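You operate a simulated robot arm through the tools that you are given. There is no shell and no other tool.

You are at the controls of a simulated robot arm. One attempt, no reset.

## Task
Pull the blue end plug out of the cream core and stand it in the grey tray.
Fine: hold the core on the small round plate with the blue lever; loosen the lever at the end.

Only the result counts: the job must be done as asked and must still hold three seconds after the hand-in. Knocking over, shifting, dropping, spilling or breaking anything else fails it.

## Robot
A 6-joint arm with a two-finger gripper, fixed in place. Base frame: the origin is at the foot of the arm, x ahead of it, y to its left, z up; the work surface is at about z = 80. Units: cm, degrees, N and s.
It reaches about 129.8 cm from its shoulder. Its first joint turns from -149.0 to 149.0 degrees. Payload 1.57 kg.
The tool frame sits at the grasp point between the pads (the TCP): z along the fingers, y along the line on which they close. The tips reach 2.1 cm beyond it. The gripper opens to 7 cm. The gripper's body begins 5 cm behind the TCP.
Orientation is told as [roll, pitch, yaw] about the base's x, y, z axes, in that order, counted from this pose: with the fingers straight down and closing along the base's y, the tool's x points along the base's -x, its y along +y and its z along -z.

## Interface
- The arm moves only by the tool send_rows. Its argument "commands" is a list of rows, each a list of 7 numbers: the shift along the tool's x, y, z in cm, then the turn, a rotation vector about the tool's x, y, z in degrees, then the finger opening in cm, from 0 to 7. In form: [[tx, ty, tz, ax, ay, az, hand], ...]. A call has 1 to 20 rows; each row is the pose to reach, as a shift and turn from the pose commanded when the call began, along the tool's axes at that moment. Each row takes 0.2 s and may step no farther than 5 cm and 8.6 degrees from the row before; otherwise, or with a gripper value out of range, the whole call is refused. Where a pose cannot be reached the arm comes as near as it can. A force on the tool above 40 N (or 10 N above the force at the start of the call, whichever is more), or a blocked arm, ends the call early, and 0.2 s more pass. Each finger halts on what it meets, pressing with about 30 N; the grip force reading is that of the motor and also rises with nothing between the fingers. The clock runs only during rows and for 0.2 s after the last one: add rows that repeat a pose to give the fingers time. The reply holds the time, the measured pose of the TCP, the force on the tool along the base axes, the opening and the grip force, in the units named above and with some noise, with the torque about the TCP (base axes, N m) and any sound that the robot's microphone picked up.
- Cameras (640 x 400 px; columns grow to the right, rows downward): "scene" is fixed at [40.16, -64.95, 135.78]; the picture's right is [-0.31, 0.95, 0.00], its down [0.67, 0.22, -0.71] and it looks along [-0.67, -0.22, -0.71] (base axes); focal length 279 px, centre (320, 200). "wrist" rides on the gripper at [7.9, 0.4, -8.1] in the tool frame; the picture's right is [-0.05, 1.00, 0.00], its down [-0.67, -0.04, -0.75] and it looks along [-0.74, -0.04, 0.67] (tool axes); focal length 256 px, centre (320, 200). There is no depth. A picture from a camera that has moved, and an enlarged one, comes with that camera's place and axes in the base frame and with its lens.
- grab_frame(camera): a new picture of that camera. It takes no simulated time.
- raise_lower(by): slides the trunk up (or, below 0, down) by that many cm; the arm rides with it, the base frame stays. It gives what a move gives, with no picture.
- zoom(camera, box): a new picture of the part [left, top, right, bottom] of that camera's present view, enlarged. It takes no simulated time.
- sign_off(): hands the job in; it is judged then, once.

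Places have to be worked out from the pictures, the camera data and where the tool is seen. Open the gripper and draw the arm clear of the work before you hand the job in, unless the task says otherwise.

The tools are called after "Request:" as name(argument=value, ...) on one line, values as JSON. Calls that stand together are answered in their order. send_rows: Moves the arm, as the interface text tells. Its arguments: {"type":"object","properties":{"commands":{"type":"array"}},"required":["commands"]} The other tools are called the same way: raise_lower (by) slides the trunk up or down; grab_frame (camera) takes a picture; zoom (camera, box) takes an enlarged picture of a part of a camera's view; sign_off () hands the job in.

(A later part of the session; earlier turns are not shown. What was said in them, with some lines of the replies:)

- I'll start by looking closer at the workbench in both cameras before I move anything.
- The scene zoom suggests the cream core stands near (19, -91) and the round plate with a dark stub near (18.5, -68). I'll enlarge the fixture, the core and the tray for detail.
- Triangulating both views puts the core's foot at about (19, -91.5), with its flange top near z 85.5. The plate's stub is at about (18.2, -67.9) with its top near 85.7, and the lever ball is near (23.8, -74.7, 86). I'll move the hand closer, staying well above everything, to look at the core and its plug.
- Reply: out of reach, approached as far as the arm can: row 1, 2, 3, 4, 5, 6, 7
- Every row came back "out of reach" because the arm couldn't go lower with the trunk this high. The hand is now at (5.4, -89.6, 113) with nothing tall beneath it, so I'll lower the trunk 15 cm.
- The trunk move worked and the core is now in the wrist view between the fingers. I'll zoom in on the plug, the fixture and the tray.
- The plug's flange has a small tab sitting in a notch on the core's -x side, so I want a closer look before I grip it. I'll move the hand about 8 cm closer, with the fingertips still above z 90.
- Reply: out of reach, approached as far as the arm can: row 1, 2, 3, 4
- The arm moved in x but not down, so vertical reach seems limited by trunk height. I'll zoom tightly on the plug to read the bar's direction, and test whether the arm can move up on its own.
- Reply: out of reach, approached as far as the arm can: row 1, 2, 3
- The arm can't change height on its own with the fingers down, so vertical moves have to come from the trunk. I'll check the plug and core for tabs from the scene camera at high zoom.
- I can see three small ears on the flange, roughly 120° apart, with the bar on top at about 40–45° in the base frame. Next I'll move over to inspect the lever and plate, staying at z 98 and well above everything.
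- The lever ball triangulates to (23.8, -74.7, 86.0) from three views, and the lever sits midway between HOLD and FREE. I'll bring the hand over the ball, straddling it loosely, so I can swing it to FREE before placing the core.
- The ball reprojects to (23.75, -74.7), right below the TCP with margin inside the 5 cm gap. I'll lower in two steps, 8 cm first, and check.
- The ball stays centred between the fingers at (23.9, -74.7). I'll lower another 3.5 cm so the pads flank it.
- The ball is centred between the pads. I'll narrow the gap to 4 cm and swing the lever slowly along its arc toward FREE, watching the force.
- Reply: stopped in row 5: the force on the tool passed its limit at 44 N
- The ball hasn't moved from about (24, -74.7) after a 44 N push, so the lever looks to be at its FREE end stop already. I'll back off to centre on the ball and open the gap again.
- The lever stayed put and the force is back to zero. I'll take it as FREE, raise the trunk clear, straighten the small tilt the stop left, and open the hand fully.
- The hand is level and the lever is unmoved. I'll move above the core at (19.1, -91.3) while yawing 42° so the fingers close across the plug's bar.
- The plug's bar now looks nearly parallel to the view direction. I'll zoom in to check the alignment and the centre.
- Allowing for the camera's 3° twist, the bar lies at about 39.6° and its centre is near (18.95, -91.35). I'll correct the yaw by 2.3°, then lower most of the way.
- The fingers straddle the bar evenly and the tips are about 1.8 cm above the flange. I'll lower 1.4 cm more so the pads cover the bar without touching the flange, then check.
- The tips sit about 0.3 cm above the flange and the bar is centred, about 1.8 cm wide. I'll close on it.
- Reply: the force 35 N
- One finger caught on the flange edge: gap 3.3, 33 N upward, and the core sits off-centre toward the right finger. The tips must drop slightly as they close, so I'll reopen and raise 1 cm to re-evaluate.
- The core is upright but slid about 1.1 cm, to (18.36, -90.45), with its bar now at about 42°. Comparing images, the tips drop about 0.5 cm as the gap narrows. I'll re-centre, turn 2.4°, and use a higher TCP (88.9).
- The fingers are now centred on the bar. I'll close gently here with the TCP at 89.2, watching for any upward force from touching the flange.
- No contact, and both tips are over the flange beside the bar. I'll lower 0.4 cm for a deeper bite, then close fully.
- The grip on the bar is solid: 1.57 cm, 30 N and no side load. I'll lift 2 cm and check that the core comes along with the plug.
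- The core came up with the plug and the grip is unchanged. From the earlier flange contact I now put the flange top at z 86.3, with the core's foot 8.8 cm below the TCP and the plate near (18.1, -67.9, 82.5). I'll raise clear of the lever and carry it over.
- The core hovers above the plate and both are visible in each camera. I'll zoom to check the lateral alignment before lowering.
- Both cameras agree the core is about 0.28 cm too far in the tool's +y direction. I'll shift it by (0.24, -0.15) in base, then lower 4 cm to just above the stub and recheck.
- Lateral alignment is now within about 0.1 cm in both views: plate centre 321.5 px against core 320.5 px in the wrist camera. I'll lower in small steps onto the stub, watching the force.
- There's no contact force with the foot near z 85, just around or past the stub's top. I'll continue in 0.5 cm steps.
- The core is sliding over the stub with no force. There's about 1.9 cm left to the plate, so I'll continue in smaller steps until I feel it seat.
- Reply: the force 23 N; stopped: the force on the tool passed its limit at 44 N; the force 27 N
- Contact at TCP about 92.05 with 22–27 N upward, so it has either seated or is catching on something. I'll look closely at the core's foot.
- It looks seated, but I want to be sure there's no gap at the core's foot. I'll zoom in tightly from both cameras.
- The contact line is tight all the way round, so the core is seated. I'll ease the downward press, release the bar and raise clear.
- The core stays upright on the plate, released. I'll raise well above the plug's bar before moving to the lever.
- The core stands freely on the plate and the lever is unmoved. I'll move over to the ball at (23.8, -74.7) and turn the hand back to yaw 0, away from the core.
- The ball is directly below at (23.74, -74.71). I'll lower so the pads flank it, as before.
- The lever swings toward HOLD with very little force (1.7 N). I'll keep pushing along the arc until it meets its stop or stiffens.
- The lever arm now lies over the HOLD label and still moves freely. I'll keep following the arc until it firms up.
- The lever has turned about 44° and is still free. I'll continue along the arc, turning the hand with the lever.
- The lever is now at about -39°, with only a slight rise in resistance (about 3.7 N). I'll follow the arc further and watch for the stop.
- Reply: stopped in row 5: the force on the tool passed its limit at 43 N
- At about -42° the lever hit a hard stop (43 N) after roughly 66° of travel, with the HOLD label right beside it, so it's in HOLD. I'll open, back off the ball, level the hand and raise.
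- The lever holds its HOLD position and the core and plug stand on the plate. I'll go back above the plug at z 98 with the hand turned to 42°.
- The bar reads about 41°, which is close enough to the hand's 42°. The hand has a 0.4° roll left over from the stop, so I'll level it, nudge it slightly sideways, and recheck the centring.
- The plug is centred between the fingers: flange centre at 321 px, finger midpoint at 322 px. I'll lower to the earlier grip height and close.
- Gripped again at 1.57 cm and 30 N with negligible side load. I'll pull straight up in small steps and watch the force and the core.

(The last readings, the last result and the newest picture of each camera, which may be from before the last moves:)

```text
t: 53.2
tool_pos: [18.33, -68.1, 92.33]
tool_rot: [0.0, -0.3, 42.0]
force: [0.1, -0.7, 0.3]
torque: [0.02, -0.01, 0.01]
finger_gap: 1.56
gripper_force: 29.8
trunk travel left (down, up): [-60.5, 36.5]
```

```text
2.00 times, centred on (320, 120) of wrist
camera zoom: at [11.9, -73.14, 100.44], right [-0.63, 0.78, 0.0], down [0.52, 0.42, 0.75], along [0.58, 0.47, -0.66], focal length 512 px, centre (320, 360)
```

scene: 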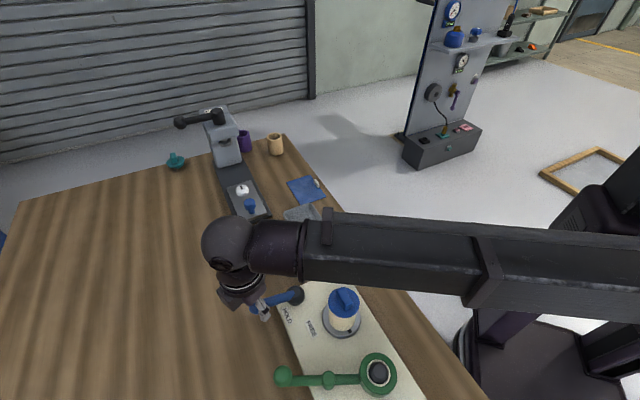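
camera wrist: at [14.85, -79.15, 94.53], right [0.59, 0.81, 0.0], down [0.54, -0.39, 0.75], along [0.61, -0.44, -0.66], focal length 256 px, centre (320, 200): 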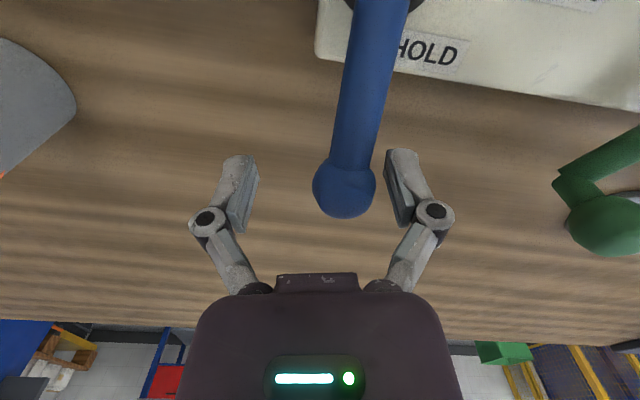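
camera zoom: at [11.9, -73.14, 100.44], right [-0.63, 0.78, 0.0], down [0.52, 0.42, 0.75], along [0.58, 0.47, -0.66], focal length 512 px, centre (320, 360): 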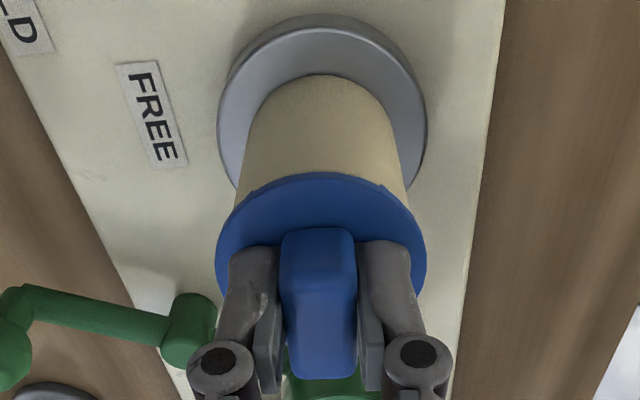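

The force is near zero, and the core's foot moved in the image the way a stationary core would. I'll raise another 0.7 cm to see whether the plug is separating.

Request:
raise_lower(by=0.7)

Request:
zoom(camera="wrist", box=[220, 20, 420, 220])

Request:
zoom(camera="scene", box=[310, 255, 380, 345])

```text
t: 53.8
tool_pos: [18.3, -68.0, 93.12]
tool_rot: [-0.1, -0.3, 42.1]
force: [-0.4, 0.1, -0.5]
torque: [0.02, -0.03, -0.04]
finger_gap: 1.57
gripper_force: 30.1
trunk travel left (down, up): [-61.2, 35.8]
```

```text
2.00 times, centred on (320, 120) of wrist
camera zoom: at [11.89, -73.13, 101.15], right [-0.63, 0.78, 0.0], down [0.52, 0.42, 0.75], along [0.58, 0.47, -0.66], focal length 512 px, centre (320, 360)
```

zoom: 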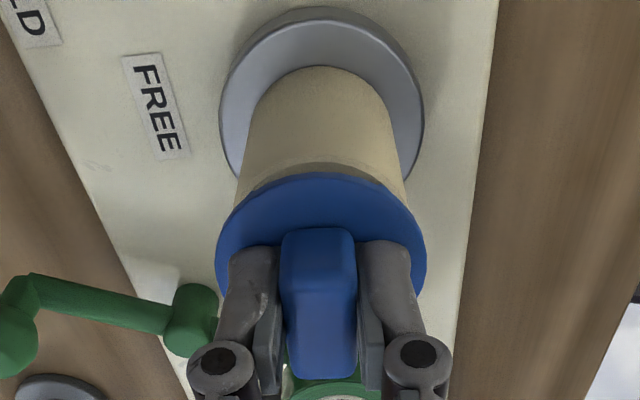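

```text
4.44 times, centred on (345, 300) of scene
camera zoom: at [40.16, -64.95, 135.78], right [-0.31, 0.95, 0.0], down [0.67, 0.22, -0.71], along [-0.67, -0.22, -0.71], focal length 1241 px, centre (209, -244)
```

zoom: 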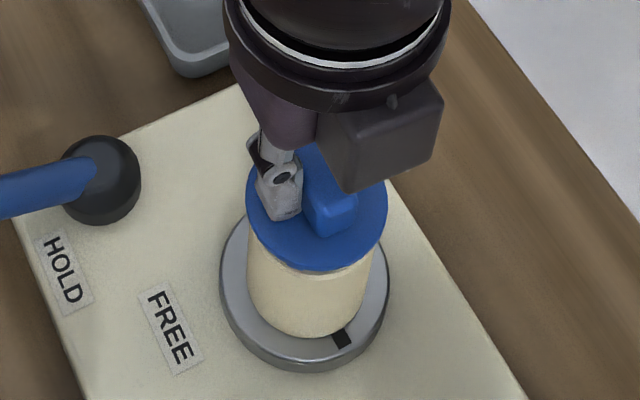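

The plug is coming out: there's now a visible gap under the flange while the core stays put on the plate. I'll keep pulling up.

Request:
raise_lower(by=1.5)

Request:
zoom(camera="wrist", box=[220, 0, 420, 200])

Request:
zoom(camera="scene", box=[310, 255, 380, 345])

```text
t: 54.4
tool_pos: [18.23, -68.03, 94.68]
tool_rot: [-0.1, -0.2, 42.0]
force: [-0.5, 0.1, -0.5]
torque: [0.01, 0.01, -0.01]
finger_gap: 1.58
gripper_force: 30.0
trunk travel left (down, up): [-62.7, 34.3]
```

```text
2.00 times, centred on (320, 100) of wrist
camera zoom: at [11.89, -73.13, 102.65], right [-0.63, 0.78, 0.0], down [0.52, 0.42, 0.75], along [0.58, 0.47, -0.66], focal length 512 px, centre (320, 400)
```

zoom: 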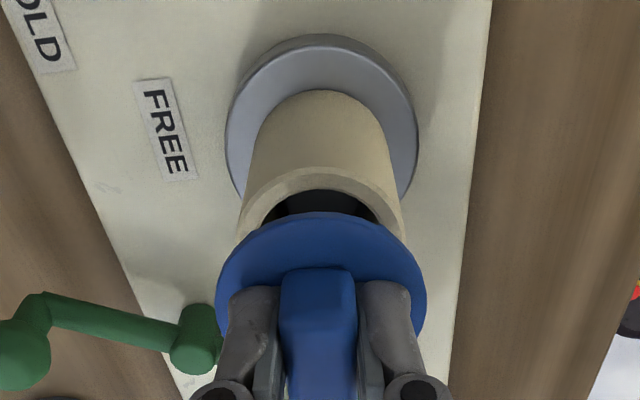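

```text
4.44 times, centred on (345, 300) of scene
camera zoom: at [40.16, -64.95, 135.78], right [-0.31, 0.95, 0.0], down [0.67, 0.22, -0.71], along [-0.67, -0.22, -0.71], focal length 1241 px, centre (209, -244)
```

zoom: 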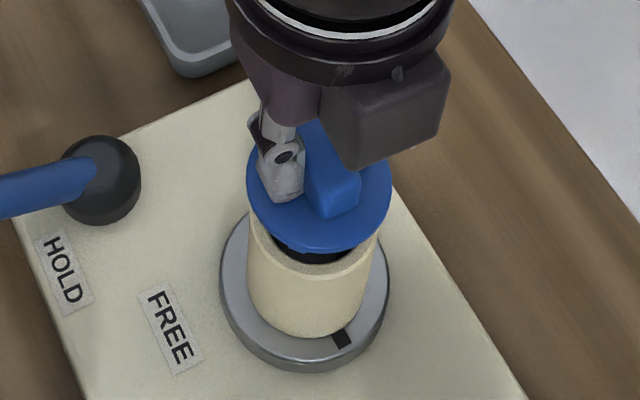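

The core's rim and dark bore are now visible, with the plug about 2.5 cm out and no load. I'll raise further to clear it completely.

Request:
raise_lower(by=4.5)

Request:
grab_frame(camera="wrist")

Request:
zoom(camera="scene", box=[300, 225, 390, 345])

```text
t: 55.3
tool_pos: [18.17, -68.17, 99.11]
tool_rot: [-0.1, -0.3, 42.0]
force: [0.1, -1.1, -0.6]
torque: [0.01, -0.04, -0.01]
finger_gap: 1.57
gripper_force: 30.2
trunk travel left (down, up): [-67.2, 29.8]
```

```text
taken
camera wrist: at [11.89, -73.14, 107.15], right [-0.63, 0.78, 0.0], down [0.52, 0.42, 0.75], along [0.58, 0.47, -0.66], focal length 256 px, centre (320, 200)
```

wrist: 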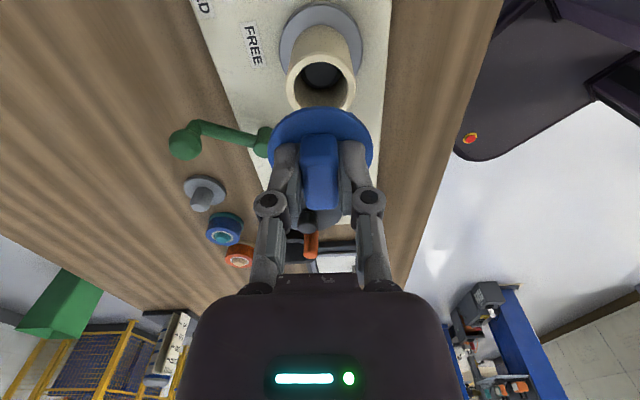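

```text
3.33 times, centred on (345, 285) of scene
camera zoom: at [40.16, -64.95, 135.78], right [-0.31, 0.95, 0.0], down [0.67, 0.22, -0.71], along [-0.67, -0.22, -0.71], focal length 930 px, centre (237, -83)
```

zoom: 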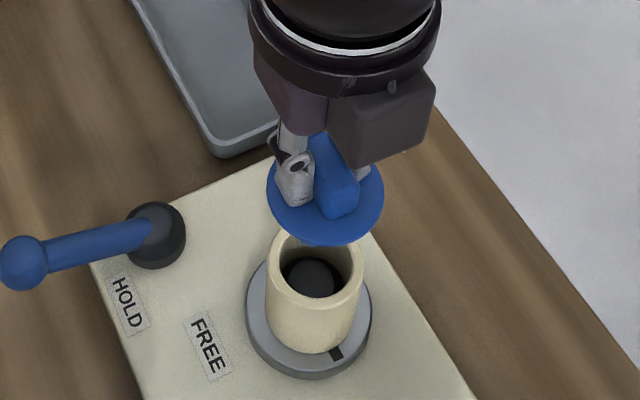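

The plug is fully out and the core stands on the stub. I'll zoom in to see what hangs below the flange, so I know how far to lower it into the tray.

Request:
zoom(camera="wrist", box=[260, 0, 380, 160])

Request:
zoom(camera="scene", box=[322, 262, 362, 310])

```text
2.50 times, centred on (320, 80) of wrist
camera zoom: at [11.89, -73.14, 107.15], right [-0.63, 0.78, 0.0], down [0.52, 0.42, 0.75], along [0.58, 0.47, -0.66], focal length 640 px, centre (320, 500)
```

zoom: 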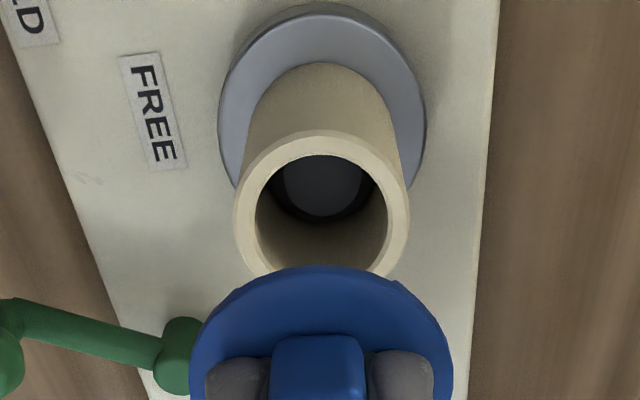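

```text
8.33 times, centred on (342, 286) of scene
camera zoom: at [40.16, -64.95, 135.78], right [-0.31, 0.95, 0.0], down [0.67, 0.22, -0.71], along [-0.67, -0.22, -0.71], focal length 2326 px, centre (137, -517)
```

zoom: 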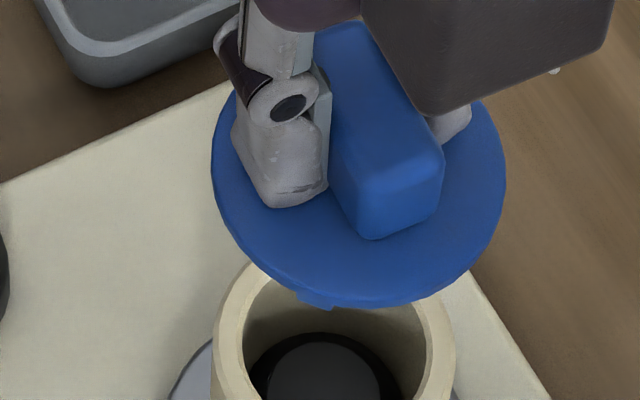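

There's only a short shank under the flange, hidden from this steep angle. I'll carry the plug over the tray, whose centre I estimate at (0.6, -79.9) with its long axis at about 43°, and inspect it from there.

Request:
send_rows(commands=[[3.5, 0.5, 0, 0, 0, 0, 0], [7, 1, 0, 0, 0, 0, 0], [10.5, 1.5, 0, 0, 0, 0, 0], [14, 2, 0, 0, 0, 0, 0], [17.5, 2.45, 0, 0, 0, 0, 0], [21.1, 2.94, 0, 0, 0, 0, 0], [21.1, 2.94, 0, 0, 0, 0, 0]])

Request:
raise_lower(by=15)

Request:
grab_frame(camera="scene")

Request:
grab_frame(camera="wrist")

```text
t: 56.9
tool_pos: [0.51, -79.92, 99.22]
tool_rot: [0.0, -0.2, 42.0]
force: [-0.4, 0.7, -0.7]
torque: [-0.02, 0.01, 0.0]
finger_gap: 1.51
gripper_force: 30.4
trunk travel left (down, up): [-67.2, 29.8]
```

```text
t: 58.6
tool_pos: [0.56, -79.9, 113.99]
tool_rot: [0.0, -0.3, 41.9]
force: [0.2, 0.0, -0.6]
torque: [0.0, -0.01, -0.01]
finger_gap: 1.56
gripper_force: 29.9
trunk travel left (down, up): [-82.2, 14.8]
```

```text
taken
```

scene: 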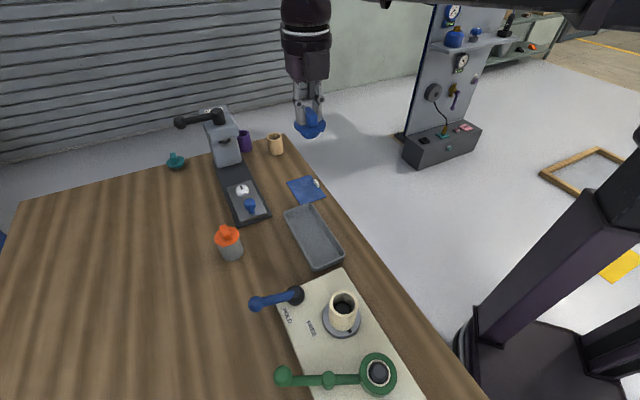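

```text
taken
camera wrist: at [-5.79, -84.98, 122.14], right [-0.63, 0.78, 0.0], down [0.52, 0.42, 0.75], along [0.58, 0.47, -0.66], focal length 256 px, centre (320, 200)
```

wrist: 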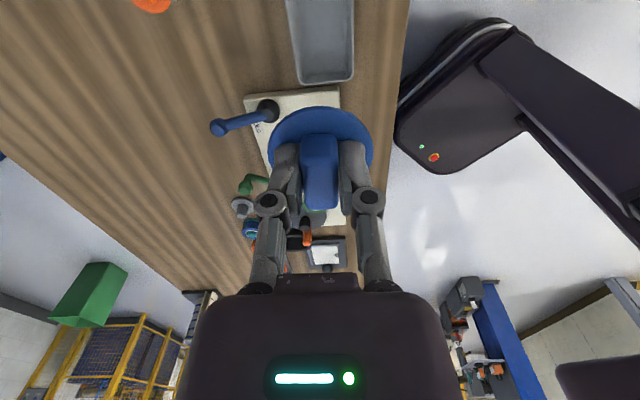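

Now the scene camera sees the plug nearly side-on. I'll zoom in for the shank length and for an exact view of the tray.

Request:
zoom(camera="scene", box=[285, 80, 335, 145])

Request:
zoom(camera="scene", box=[275, 195, 355, 280])

Request:
zoom(camera="scene", box=[240, 270, 380, 350])

```text
6.15 times, centred on (310, 112) of scene
camera zoom: at [40.16, -64.95, 135.78], right [-0.31, 0.95, 0.0], down [0.67, 0.22, -0.71], along [-0.67, -0.22, -0.71], focal length 1718 px, centre (382, 738)
```

zoom: 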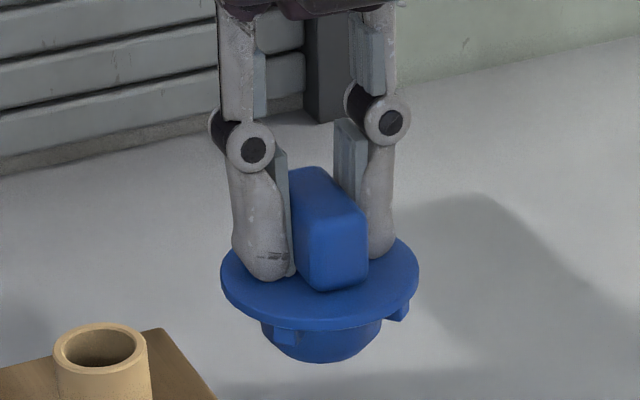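

```text
4.71 times, centred on (315, 238) of scene
camera zoom: at [40.16, -64.95, 135.78], right [-0.31, 0.95, 0.0], down [0.67, 0.22, -0.71], along [-0.67, -0.22, -0.71], focal length 1314 px, centre (344, 24)
```

zoom: 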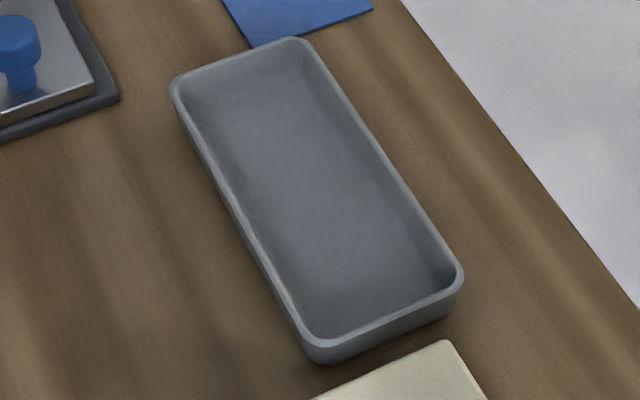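

```text
4.57 times, centred on (310, 310) of scene
camera zoom: at [40.16, -64.95, 135.78], right [-0.31, 0.95, 0.0], down [0.67, 0.22, -0.71], along [-0.67, -0.22, -0.71], focal length 1276 px, centre (366, -303)
```

zoom: 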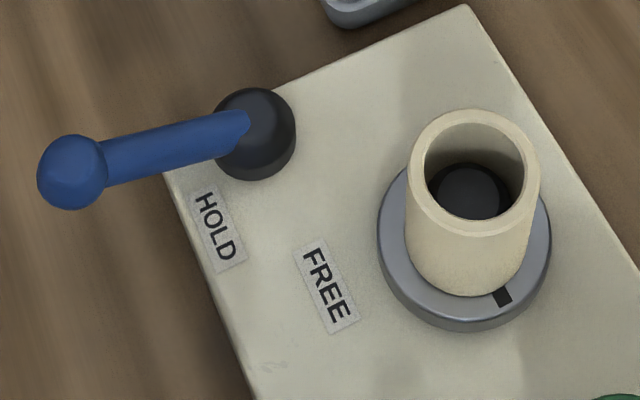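

The plug has a round shank, with its foot about 1.7 cm below the flange top, or about 4.2 cm below the TCP. It also has three small lugs under the flange. The wrist view shows it within 0.1 cm of the tray's centreline, so I'll trim the slight pitch and lower to just above the tray.

Request:
send_rows(commands=[[0, 0, 0, -0.17, 0.19, 0, 0], [0, 0, 0, -0.17, 0.19, 0, 0]])

Request:
raise_lower(by=-25)

Request:
grab_frame(camera="wrist")

Request:
zoom(camera="scene", box=[260, 180, 360, 290])

```text
t: 59.2
tool_pos: [0.64, -79.92, 114.17]
tool_rot: [-0.1, -0.1, 42.0]
force: [-0.5, -0.9, 0.0]
torque: [0.0, 0.02, 0.01]
finger_gap: 1.58
gripper_force: 30.4
trunk travel left (down, up): [-82.2, 14.8]
```

```text
t: 61.8
tool_pos: [0.55, -79.87, 89.17]
tool_rot: [0.0, -0.1, 41.9]
force: [0.1, 0.5, -0.5]
torque: [-0.02, -0.04, -0.06]
finger_gap: 1.59
gripper_force: 29.9
trunk travel left (down, up): [-57.2, 39.8]
```

```text
taken
camera wrist: at [-5.71, -84.95, 97.18], right [-0.63, 0.78, 0.0], down [0.52, 0.42, 0.75], along [0.58, 0.47, -0.67], focal length 256 px, centre (320, 200)
```

wrist: 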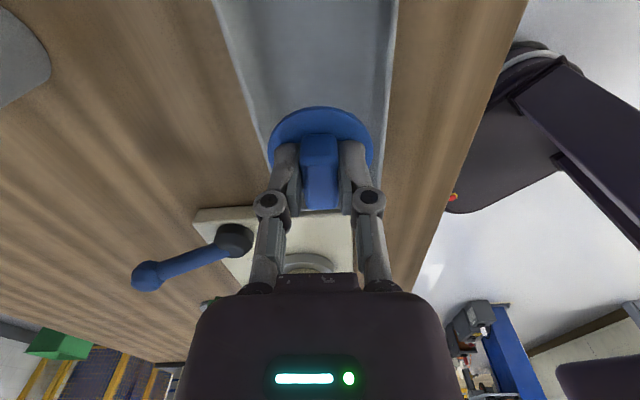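

```text
3.64 times, centred on (310, 235) of scene
camera zoom: at [40.16, -64.95, 135.78], right [-0.31, 0.95, 0.0], down [0.67, 0.22, -0.71], along [-0.67, -0.22, -0.71], focal length 1015 px, centre (356, 73)
```

zoom: 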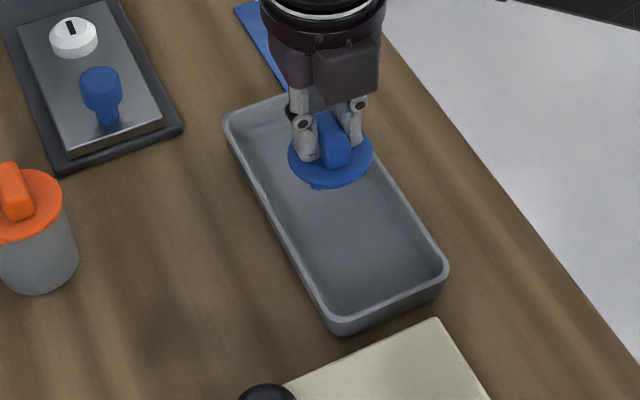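

The plug sits centred between the tray walls, about 0.1 cm off. I'll lower 3.6 cm, then take fine steps to contact.

Request:
raise_lower(by=-3.5)

Request:
raise_lower(by=-0.4)

Request:
zoom(camera="scene", box=[280, 195, 350, 275])

Request:
zoom(camera="wrist", box=[220, 0, 420, 220])

```text
t: 62.6
tool_pos: [0.61, -79.93, 85.56]
tool_rot: [0.0, -0.1, 42.1]
force: [-0.8, 0.0, -0.5]
torque: [0.0, 0.0, 0.03]
finger_gap: 1.57
gripper_force: 30.0
trunk travel left (down, up): [-53.7, 43.3]
```

```text
t: 63.1
tool_pos: [0.57, -79.85, 85.34]
tool_rot: [0.0, -0.1, 42.0]
force: [0.4, -0.3, -0.3]
torque: [0.02, 0.0, -0.02]
finger_gap: 1.55
gripper_force: 30.0
trunk travel left (down, up): [-53.3, 43.7]
```

```text
5.00 times, centred on (315, 235) of scene
camera zoom: at [40.16, -64.95, 135.78], right [-0.31, 0.95, 0.0], down [0.67, 0.22, -0.71], along [-0.67, -0.22, -0.71], focal length 1396 px, centre (345, 25)
```

zoom: 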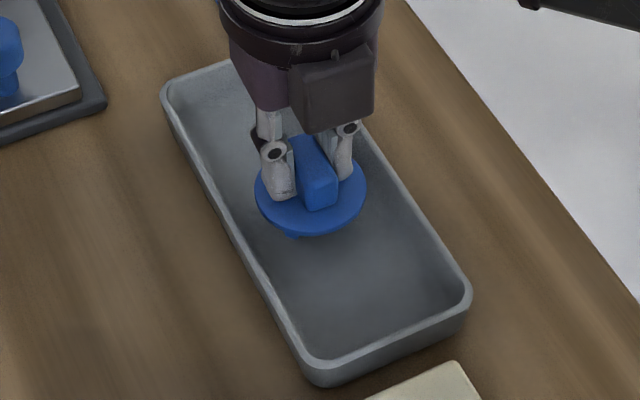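

```text
1.82 times, centred on (320, 110) of wrist
camera zoom: at [-5.71, -84.95, 93.28], right [-0.63, 0.78, 0.0], down [0.52, 0.42, 0.75], along [0.58, 0.47, -0.67], focal length 465 px, centre (320, 364)
```

zoom: 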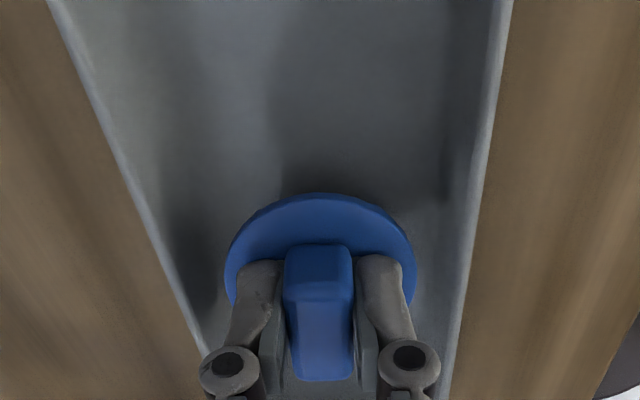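

There's clear space around the flange inside the tray and no contact yet at TCP 85.2. I'll continue in small steps.

Request:
raise_lower(by=-0.3)

Request:
raise_lower(by=-0.2)

Request:
raise_lower(by=-0.2)

```text
t: 63.6
tool_pos: [0.55, -79.85, 84.92]
tool_rot: [0.1, -0.1, 42.0]
force: [0.0, 0.3, 0.1]
torque: [0.02, 0.03, 0.02]
finger_gap: 1.59
gripper_force: 29.8
trunk travel left (down, up): [-53.0, 44.0]
```

```text
t: 64.2
tool_pos: [0.61, -79.84, 84.71]
tool_rot: [-0.1, 0.0, 42.1]
force: [-0.8, -5.7, 22.0]
torque: [-0.19, -0.03, -0.02]
finger_gap: 1.58
gripper_force: 30.1
trunk travel left (down, up): [-52.8, 44.2]
```

```text
t: 64.6
tool_pos: [0.52, -79.83, 84.79]
tool_rot: [-0.1, 0.1, 42.0]
force: [0.1, -0.1, 28.8]
torque: [0.07, -0.13, 0.0]
finger_gap: 1.58
gripper_force: 29.4
trunk travel left (down, up): [-52.7, 44.3]
stopped: the force on the tool passed its limit at 44 N (the readings are from after the stop); the commanded pose is now the measured one
```

Contact at TCP about 84.7, right where predicted for the tray floor. I'll ease the press by 0.1 cm, then open the fingers a little at a time.

Request:
raise_lower(by=0.1)

Request:
send_rows(commands=[[0, 0, 0, 0, 0, 0, 1.6], [0, 0, 0, 0, 0, 0, 2.0], [0, 0, 0, 0, 0, 0, 2.6], [0, 0, 0, 0, 0, 0, 3.2], [0, 0, 0, 0, 0, 0, 3.2]])

Request:
zoom(camera="scene", box=[280, 195, 350, 275])

Request:
zoom(camera="wrist", box=[220, 0, 420, 220])

```text
t: 65.1
tool_pos: [0.51, -79.8, 84.84]
tool_rot: [-0.1, 0.0, 42.0]
force: [0.4, 3.3, 17.7]
torque: [0.2, -0.07, 0.0]
finger_gap: 1.59
gripper_force: 29.6
trunk travel left (down, up): [-52.8, 44.2]
```

```text
t: 66.3
tool_pos: [0.63, -80.0, 84.69]
tool_rot: [0.0, 0.0, 42.0]
force: [0.3, -0.9, 2.9]
torque: [-0.02, -0.03, -0.03]
finger_gap: 3.26
gripper_force: 0.0
trunk travel left (down, up): [-52.8, 44.2]
```

```text
5.00 times, centred on (315, 235) of scene
camera zoom: at [40.16, -64.95, 135.78], right [-0.31, 0.95, 0.0], down [0.67, 0.22, -0.71], along [-0.67, -0.22, -0.71], focal length 1396 px, centre (345, 25)
```

zoom: 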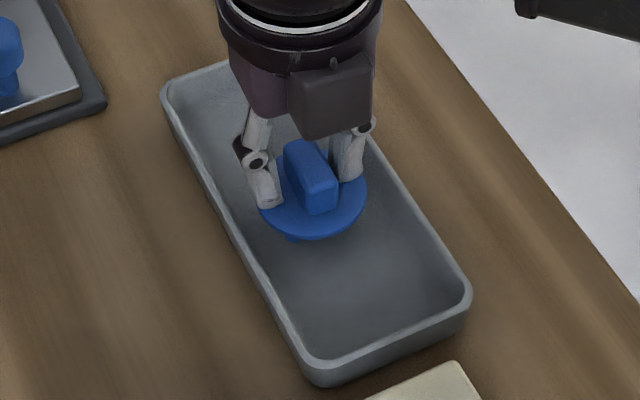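

```text
1.82 times, centred on (320, 110) of wrist
camera zoom: at [-5.72, -85.03, 92.81], right [-0.63, 0.78, 0.0], down [0.52, 0.42, 0.74], along [0.58, 0.47, -0.67], focal length 465 px, centre (320, 364)
```

zoom: 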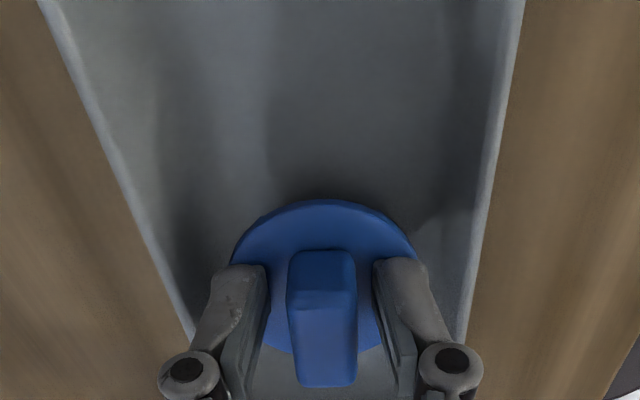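

The plug stands upright on its own in the tray with both fingers clear of the bar. I'll raise straight up and check it.

Request:
raise_lower(by=13)

Request:
zoom(camera="scene", box=[280, 195, 350, 275])

Request:
zoom(camera="scene", box=[240, 270, 380, 350])

```text
t: 67.8
tool_pos: [0.63, -79.99, 97.6]
tool_rot: [0.0, 0.0, 42.1]
force: [1.2, 0.8, 0.6]
torque: [0.01, -0.02, -0.01]
finger_gap: 3.2
gripper_force: 0.1
trunk travel left (down, up): [-65.8, 31.2]
```

```text
5.00 times, centred on (315, 235) of scene
camera zoom: at [40.16, -64.95, 135.78], right [-0.31, 0.95, 0.0], down [0.67, 0.22, -0.71], along [-0.67, -0.22, -0.71], focal length 1396 px, centre (345, 25)
```

zoom: 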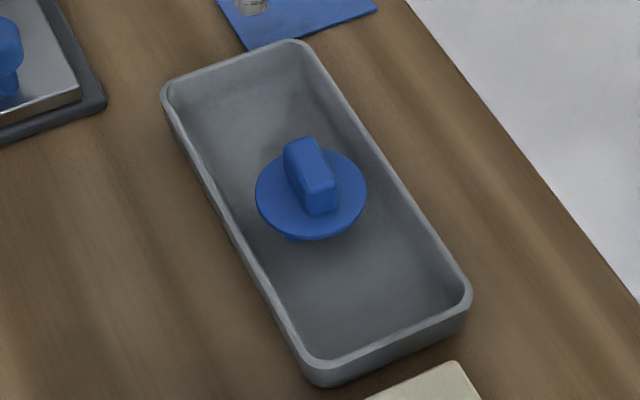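

```text
4.57 times, centred on (310, 310) of scene
camera zoom: at [40.16, -64.95, 135.78], right [-0.31, 0.95, 0.0], down [0.67, 0.22, -0.71], along [-0.67, -0.22, -0.71], focal length 1276 px, centre (366, -303)
```

zoom: 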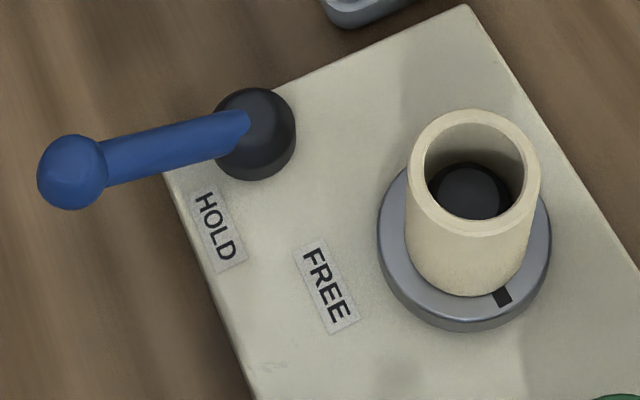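

The plug stands cleanly in the tray and the core is undisturbed on the plate. Now I'll move to the lever ball at about (22.4, -83.3), turning the hand to -33°, to loosen it.

Request:
send_rows(commands=[[-1.57, -1.9, 0, 0, 0, 8.33, 4], [-3.15, -3.8, 0, 0, 0, 16.66, 5], [-4.72, -5.71, 0, 0, 0, 25, 5], [-6.29, -7.61, 0, 0, 0, 33.3, 5], [-7.87, -9.51, 0, 0, 0, 41.6, 5], [-9.44, -11.41, 0, 0, 0, 50, 5], [-11.01, -13.32, 0, 0, 0, 58.3, 5], [-12.59, -15.22, 0, 0, 0, 66.6, 5], [-14.16, -17.12, 0, 0, 0, 75, 5], [-14.16, -17.12, 0, 0, 0, 75, 5]])

Request:
grab_frame(camera="wrist")

Request:
grab_frame(camera="scene")

```text
t: 70.0
tool_pos: [22.49, -83.23, 97.66]
tool_rot: [0.0, -0.1, -33.0]
force: [-0.7, -0.3, 0.5]
torque: [-0.02, 0.0, -0.01]
finger_gap: 5.0
gripper_force: 0.2
trunk travel left (down, up): [-65.8, 31.2]
```

```text
taken
camera wrist: at [15.97, -78.62, 105.79], right [0.59, 0.81, 0.0], down [0.54, -0.39, 0.75], along [0.6, -0.44, -0.67], focal length 256 px, centre (320, 200)
```

wrist: 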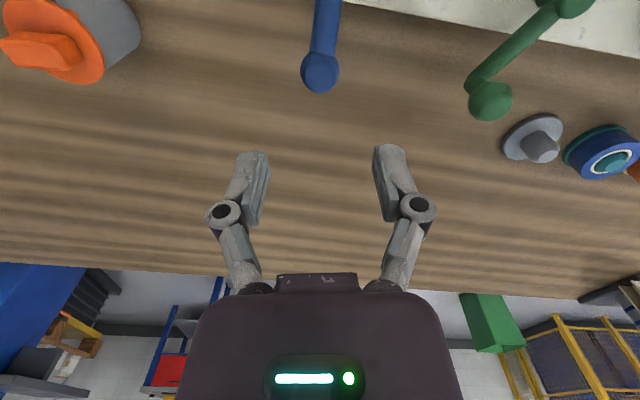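

```text
taken
```

scene: 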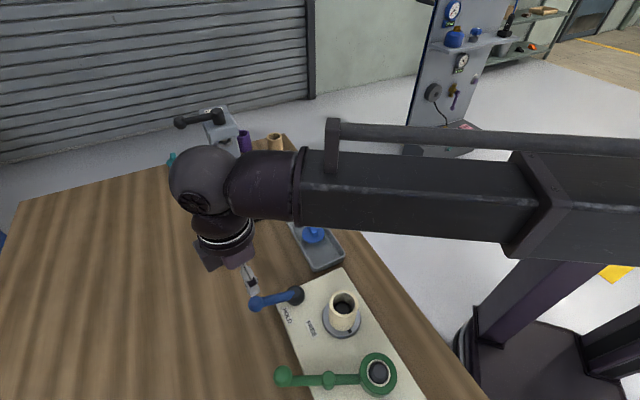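

The ball is centred directly below the hand at (22.4, -83.3). I'll lower around it and swing the lever back toward FREE.

Request:
raise_lower(by=-11.2)

Request:
send_rows(commands=[[0, 0, 0, 0, 0, 0, 4.2], [0, 0, 0, 0, 0, 0, 4.2], [-0.08, 0.6, 0, 0, 0, 1.5, 4.2], [-0.15, 1.15, 0, 0, 0, 2.8, 4.2], [-0.195, 1.665, 0, 0, 0, 4, 4.2], [-0.15, 2.2, 0, 0, 0, 6, 4.2], [-0.086, 2.788, 0, 0, 0, 8, 4.2], [0.03, 3.3, 0, 0, 0, 10, 4.2], [0.176, 3.87, 0, 0, 0, 12.5, 4.2], [0.176, 3.87, 0, 0, 0, 12.5, 4.2]])

Request:
grab_frame(camera="wrist")

```text
t: 71.5
tool_pos: [22.47, -83.28, 86.48]
tool_rot: [0.0, -0.1, -33.1]
force: [0.5, -0.3, 0.3]
torque: [0.0, 0.0, 0.05]
finger_gap: 5.01
gripper_force: 0.1
trunk travel left (down, up): [-54.6, 42.4]
```

```text
t: 73.7
tool_pos: [24.45, -79.88, 86.39]
tool_rot: [0.0, 0.0, -45.7]
force: [-2.2, -0.4, 0.5]
torque: [0.03, -0.01, -0.02]
finger_gap: 4.27
gripper_force: 0.7
trunk travel left (down, up): [-54.6, 42.4]
```

```text
taken
camera wrist: at [19.02, -74.0, 94.59], right [0.75, 0.66, 0.0], down [0.44, -0.5, 0.75], along [0.49, -0.56, -0.67], focal length 256 px, centre (320, 200)
```

wrist: 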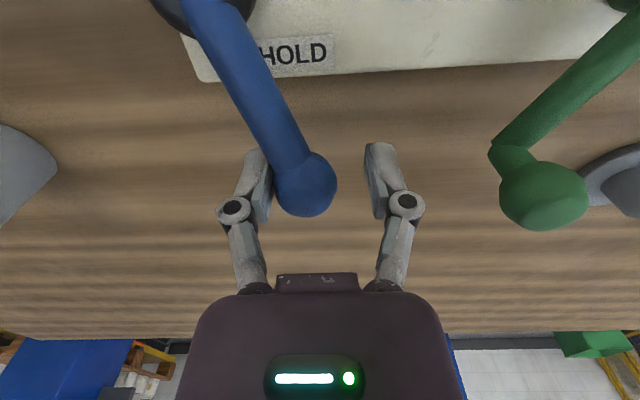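

The lever is swinging back freely (now about -22°). I turned the hand the wrong way, to -46° instead of toward 0. It's harmless, and I'll rotate it back toward 0 while I continue along the arc.

Request:
send_rows(commands=[[0.28, 0.5, 0, 0, 0, -6, 4.2], [0.571, 1.004, 0, 0, 0, -12, 4.2], [0.95, 1.42, 0, 0, 0, -17, 4.2], [1.325, 1.836, 0, 0, 0, -22, 4.2], [1.76, 2.19, 0, 0, 0, -27, 4.2], [2.196, 2.546, 0, 0, 0, -32, 4.2], [2.67, 2.84, 0, 0, 0, -36, 4.2], [3.144, 3.135, 0, 0, 0, -40, 4.2], [3.144, 3.135, 0, 0, 0, -40, 4.2]])

Request:
grab_frame(camera="wrist")

Request:
zoom(camera="scene", box=[200, 220, 400, 360])

```text
t: 75.7
tool_pos: [24.56, -75.42, 86.41]
tool_rot: [0.0, 0.0, -5.5]
force: [-0.2, -0.4, -0.1]
torque: [0.01, -0.03, 0.0]
finger_gap: 4.26
gripper_force: 1.0
trunk travel left (down, up): [-54.6, 42.4]
```

```text
taken
camera wrist: at [16.57, -74.34, 94.59], right [0.15, 0.99, 0.0], down [0.66, -0.1, 0.75], along [0.74, -0.11, -0.67], focal length 256 px, centre (320, 200)
```

wrist: 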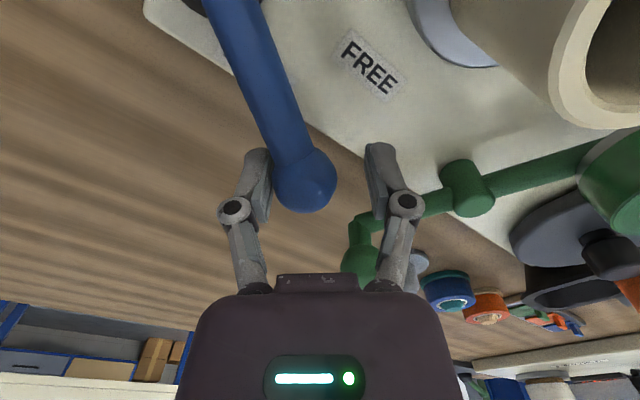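

```text
2.86 times, centred on (300, 290) of scene
camera zoom: at [40.16, -64.95, 135.78], right [-0.31, 0.95, 0.0], down [0.67, 0.22, -0.71], along [-0.67, -0.22, -0.71], focal length 798 px, centre (377, -57)
```

zoom: 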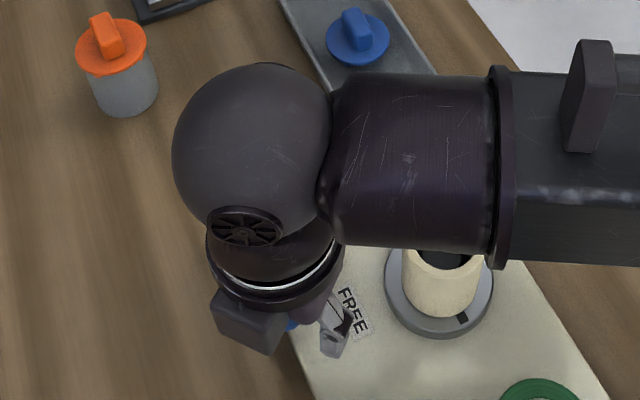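

The lever is at about 11° and moving freely, with the core and the plug in the tray both undisturbed. I'll push the last stretch to its FREE stop.

Request:
send_rows(commands=[[0.18, 0.43, 0, 0, 0, -2, 4.2], [0.375, 0.87, 0, 0, 0, -4, 4.2], [0.67, 1.1, 0, 0, 0, -5.5, 4.2], [0.97, 1.31, 0, 0, 0, -5.5, 4.2], [1.07, 1.5, 0, 0, 0, -5.5, 4.2], [1.17, 1.69, 0, 0, 0, -5.5, 4.2]])

Request:
grab_frame(camera="wrist")

```text
t: 77.1
tool_pos: [23.44, -73.9, 86.54]
tool_rot: [-0.1, 0.0, -0.1]
force: [2.4, -5.5, -0.9]
torque: [0.0, -0.04, 0.05]
finger_gap: 4.51
gripper_force: 2.5
trunk travel left (down, up): [-54.6, 42.4]
```

```text
taken
camera wrist: at [15.45, -73.44, 94.55], right [0.05, 1.0, 0.0], down [0.67, -0.03, 0.75], along [0.74, -0.04, -0.67], focal length 256 px, centre (320, 200)
```

wrist: 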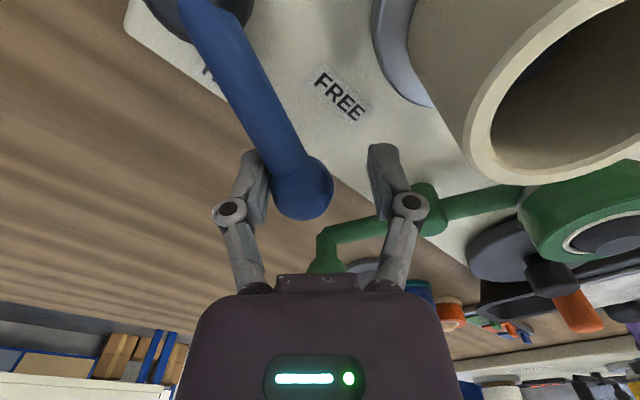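

The ball is at (24.1, -74.76), which matches the original FREE stop, and resistance is building (6 N). I'll add one small firm push to confirm it's on the stop.

Request:
send_rows(commands=[[0.08, 0.2, 0, 0, 0, 0, 4.2], [0.12, 0.35, 0, 0, 0, 0, 4.2]])

Request:
zoom(camera="wrist", box=[180, 0, 460, 240])

```text
t: 77.7
tool_pos: [23.45, -73.55, 86.39]
tool_rot: [0.0, 0.0, 0.0]
force: [6.7, -16.2, -6.5]
torque: [0.08, 0.04, 0.21]
finger_gap: 5.05
gripper_force: 5.8
trunk travel left (down, up): [-54.6, 42.4]
```

```text
1.67 times, centred on (320, 120) of wrist
camera zoom: at [15.39, -73.18, 94.46], right [0.05, 1.0, 0.0], down [0.67, -0.03, 0.75], along [0.74, -0.04, -0.67], focal length 427 px, centre (320, 333)
```

zoom: 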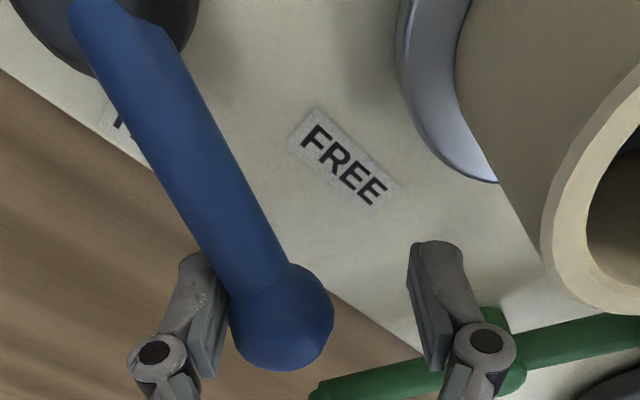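

The lever doesn't give under about 18 N, so it's on its FREE stop. I'll back the finger off, open, and raise clear.

Request:
send_rows(commands=[[-0.1, -0.4, 0, 0, 0, 0, 4.6], [-0.3, -0.9, 0, 0, 0, 0, 5], [-0.3, -0.9, 0, 0, 0, 0, 5]])

Request:
grab_frame(camera="wrist")

```text
t: 78.5
tool_pos: [23.6, -74.3, 86.55]
tool_rot: [0.0, 0.0, 0.0]
force: [0.0, -0.3, 0.0]
torque: [-0.02, 0.01, 0.0]
finger_gap: 4.99
gripper_force: 0.1
trunk travel left (down, up): [-54.6, 42.4]
```

```text
taken
camera wrist: at [15.6, -73.87, 94.59], right [0.05, 1.0, 0.0], down [0.67, -0.04, 0.74], along [0.74, -0.04, -0.67], focal length 256 px, centre (320, 200)
```

wrist: 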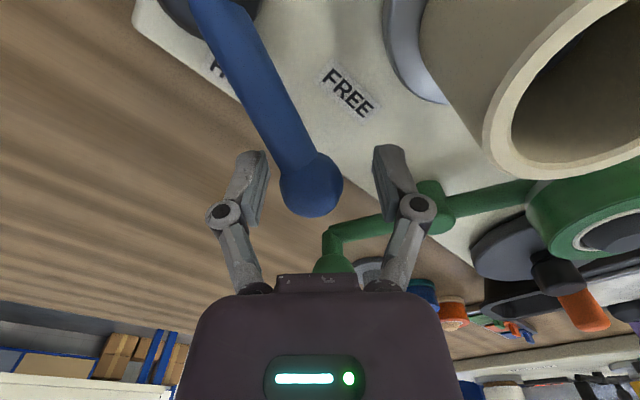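

The force is zero and both fingers are clear of the ball. I'll raise the trunk well above the work.

Request:
raise_lower(by=20)

Request:
grab_frame(camera="scene")

Request:
grab_frame(camera="wrist")

```text
t: 80.7
tool_pos: [23.6, -74.28, 106.52]
tool_rot: [-0.1, 0.0, 0.0]
force: [0.2, 0.7, -0.4]
torque: [0.0, 0.03, 0.0]
finger_gap: 5.0
gripper_force: 0.1
trunk travel left (down, up): [-74.6, 22.4]
```

```text
taken
```

scene: 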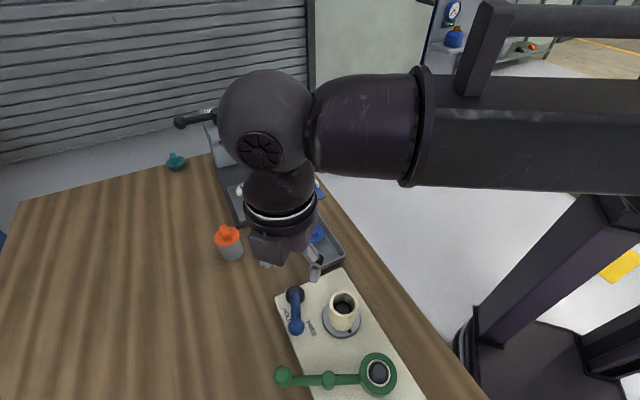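

```text
taken
camera wrist: at [15.6, -73.89, 114.59], right [0.05, 1.0, 0.0], down [0.67, -0.04, 0.75], along [0.74, -0.04, -0.67], focal length 256 px, centre (320, 200)
```

wrist: 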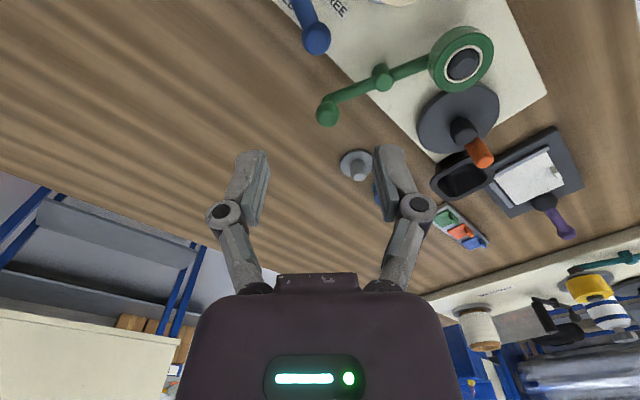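

The lever points exactly as it did at the start (FREE). I'll draw the arm back near its start pose, high above the bench, and open the hand for an unobstructed final check.

Request:
raise_lower(by=10)

Request:
send_rows(commands=[[4, 0.3, 0, 0, 0, 0, 6], [8, 0.6, 0, 0, 0, 0, 7], [12, 0.9, 0, 0, 0, 0, 7], [16, 1.2, 0, 0, 0, 0, 7], [20, 1.5, 0, 0, 0, 0, 7], [24, 1.7, 0, 0, 0, 0, 7], [25.7, 1.7, 0, 0, 0, 0, 7], [25.7, 1.7, 0, 0, 0, 0, 7]])

Request:
grab_frame(camera="scene")

Request:
zoom(camera="scene", box=[265, 195, 385, 345])

```text
t: 82.0
tool_pos: [23.63, -74.34, 116.45]
tool_rot: [0.0, -0.1, 0.0]
force: [0.1, -0.5, -0.2]
torque: [-0.04, -0.01, 0.01]
finger_gap: 4.98
gripper_force: 0.0
trunk travel left (down, up): [-84.6, 12.4]
```

```text
t: 83.8
tool_pos: [-1.91, -72.61, 116.47]
tool_rot: [0.0, 0.1, 0.1]
force: [-0.1, -0.6, 0.4]
torque: [0.01, 0.01, 0.02]
finger_gap: 6.99
gripper_force: 0.0
trunk travel left (down, up): [-84.6, 12.4]
```

```text
taken
```

scene: 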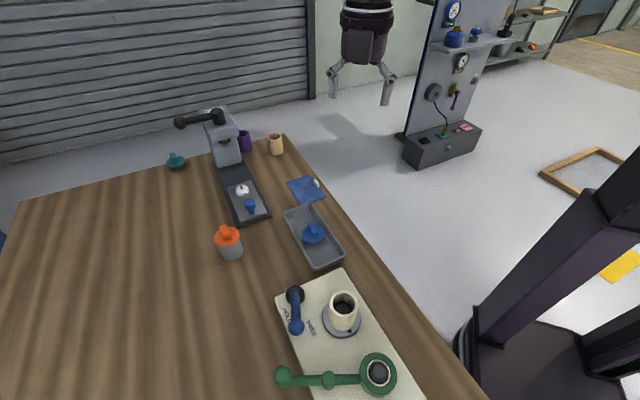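

```text
2.67 times, centred on (325, 270) of scene
camera zoom: at [40.16, -64.95, 135.78], right [-0.31, 0.95, 0.0], down [0.67, 0.22, -0.71], along [-0.67, -0.22, -0.71], focal length 744 px, centre (307, 13)
```

zoom: 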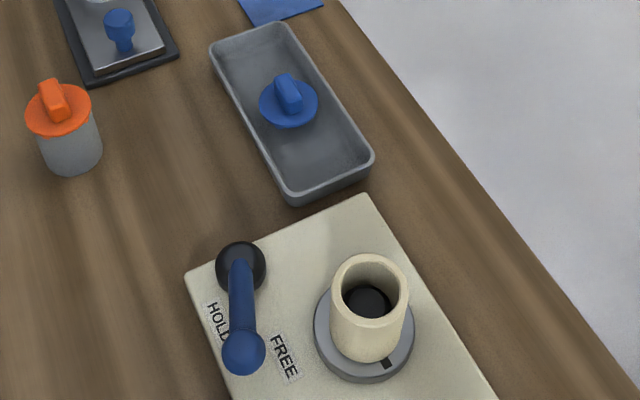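

The blue plug stands upright in the grey tray, the cream core stands on the round plate, and the lever is back at FREE. Everything else looks untouched, the hand is open and the arm is clear, so I'm handing in.

Request:
sign_off()

```text
The job is handed in.
```

The blue plug is out of the cream core and standing upright in the grey tray. I handed the job in with the arm drawn clear and the hand open.

- **Core:** it is standing on the small round plate, where I left it. The lever held it there while I pulled the plug.
- **Lever:** I swung it to HOLD for the pull, then back to its FREE stop at the end.
- **Core slid once:** on my first try at gripping the plug, a finger caught the flange edge and pushed the core about 1 cm along the bench. It stayed upright, and I moved it to the plate right after.
- **Everything else:** in the last picture nothing else had moved or been knocked over.
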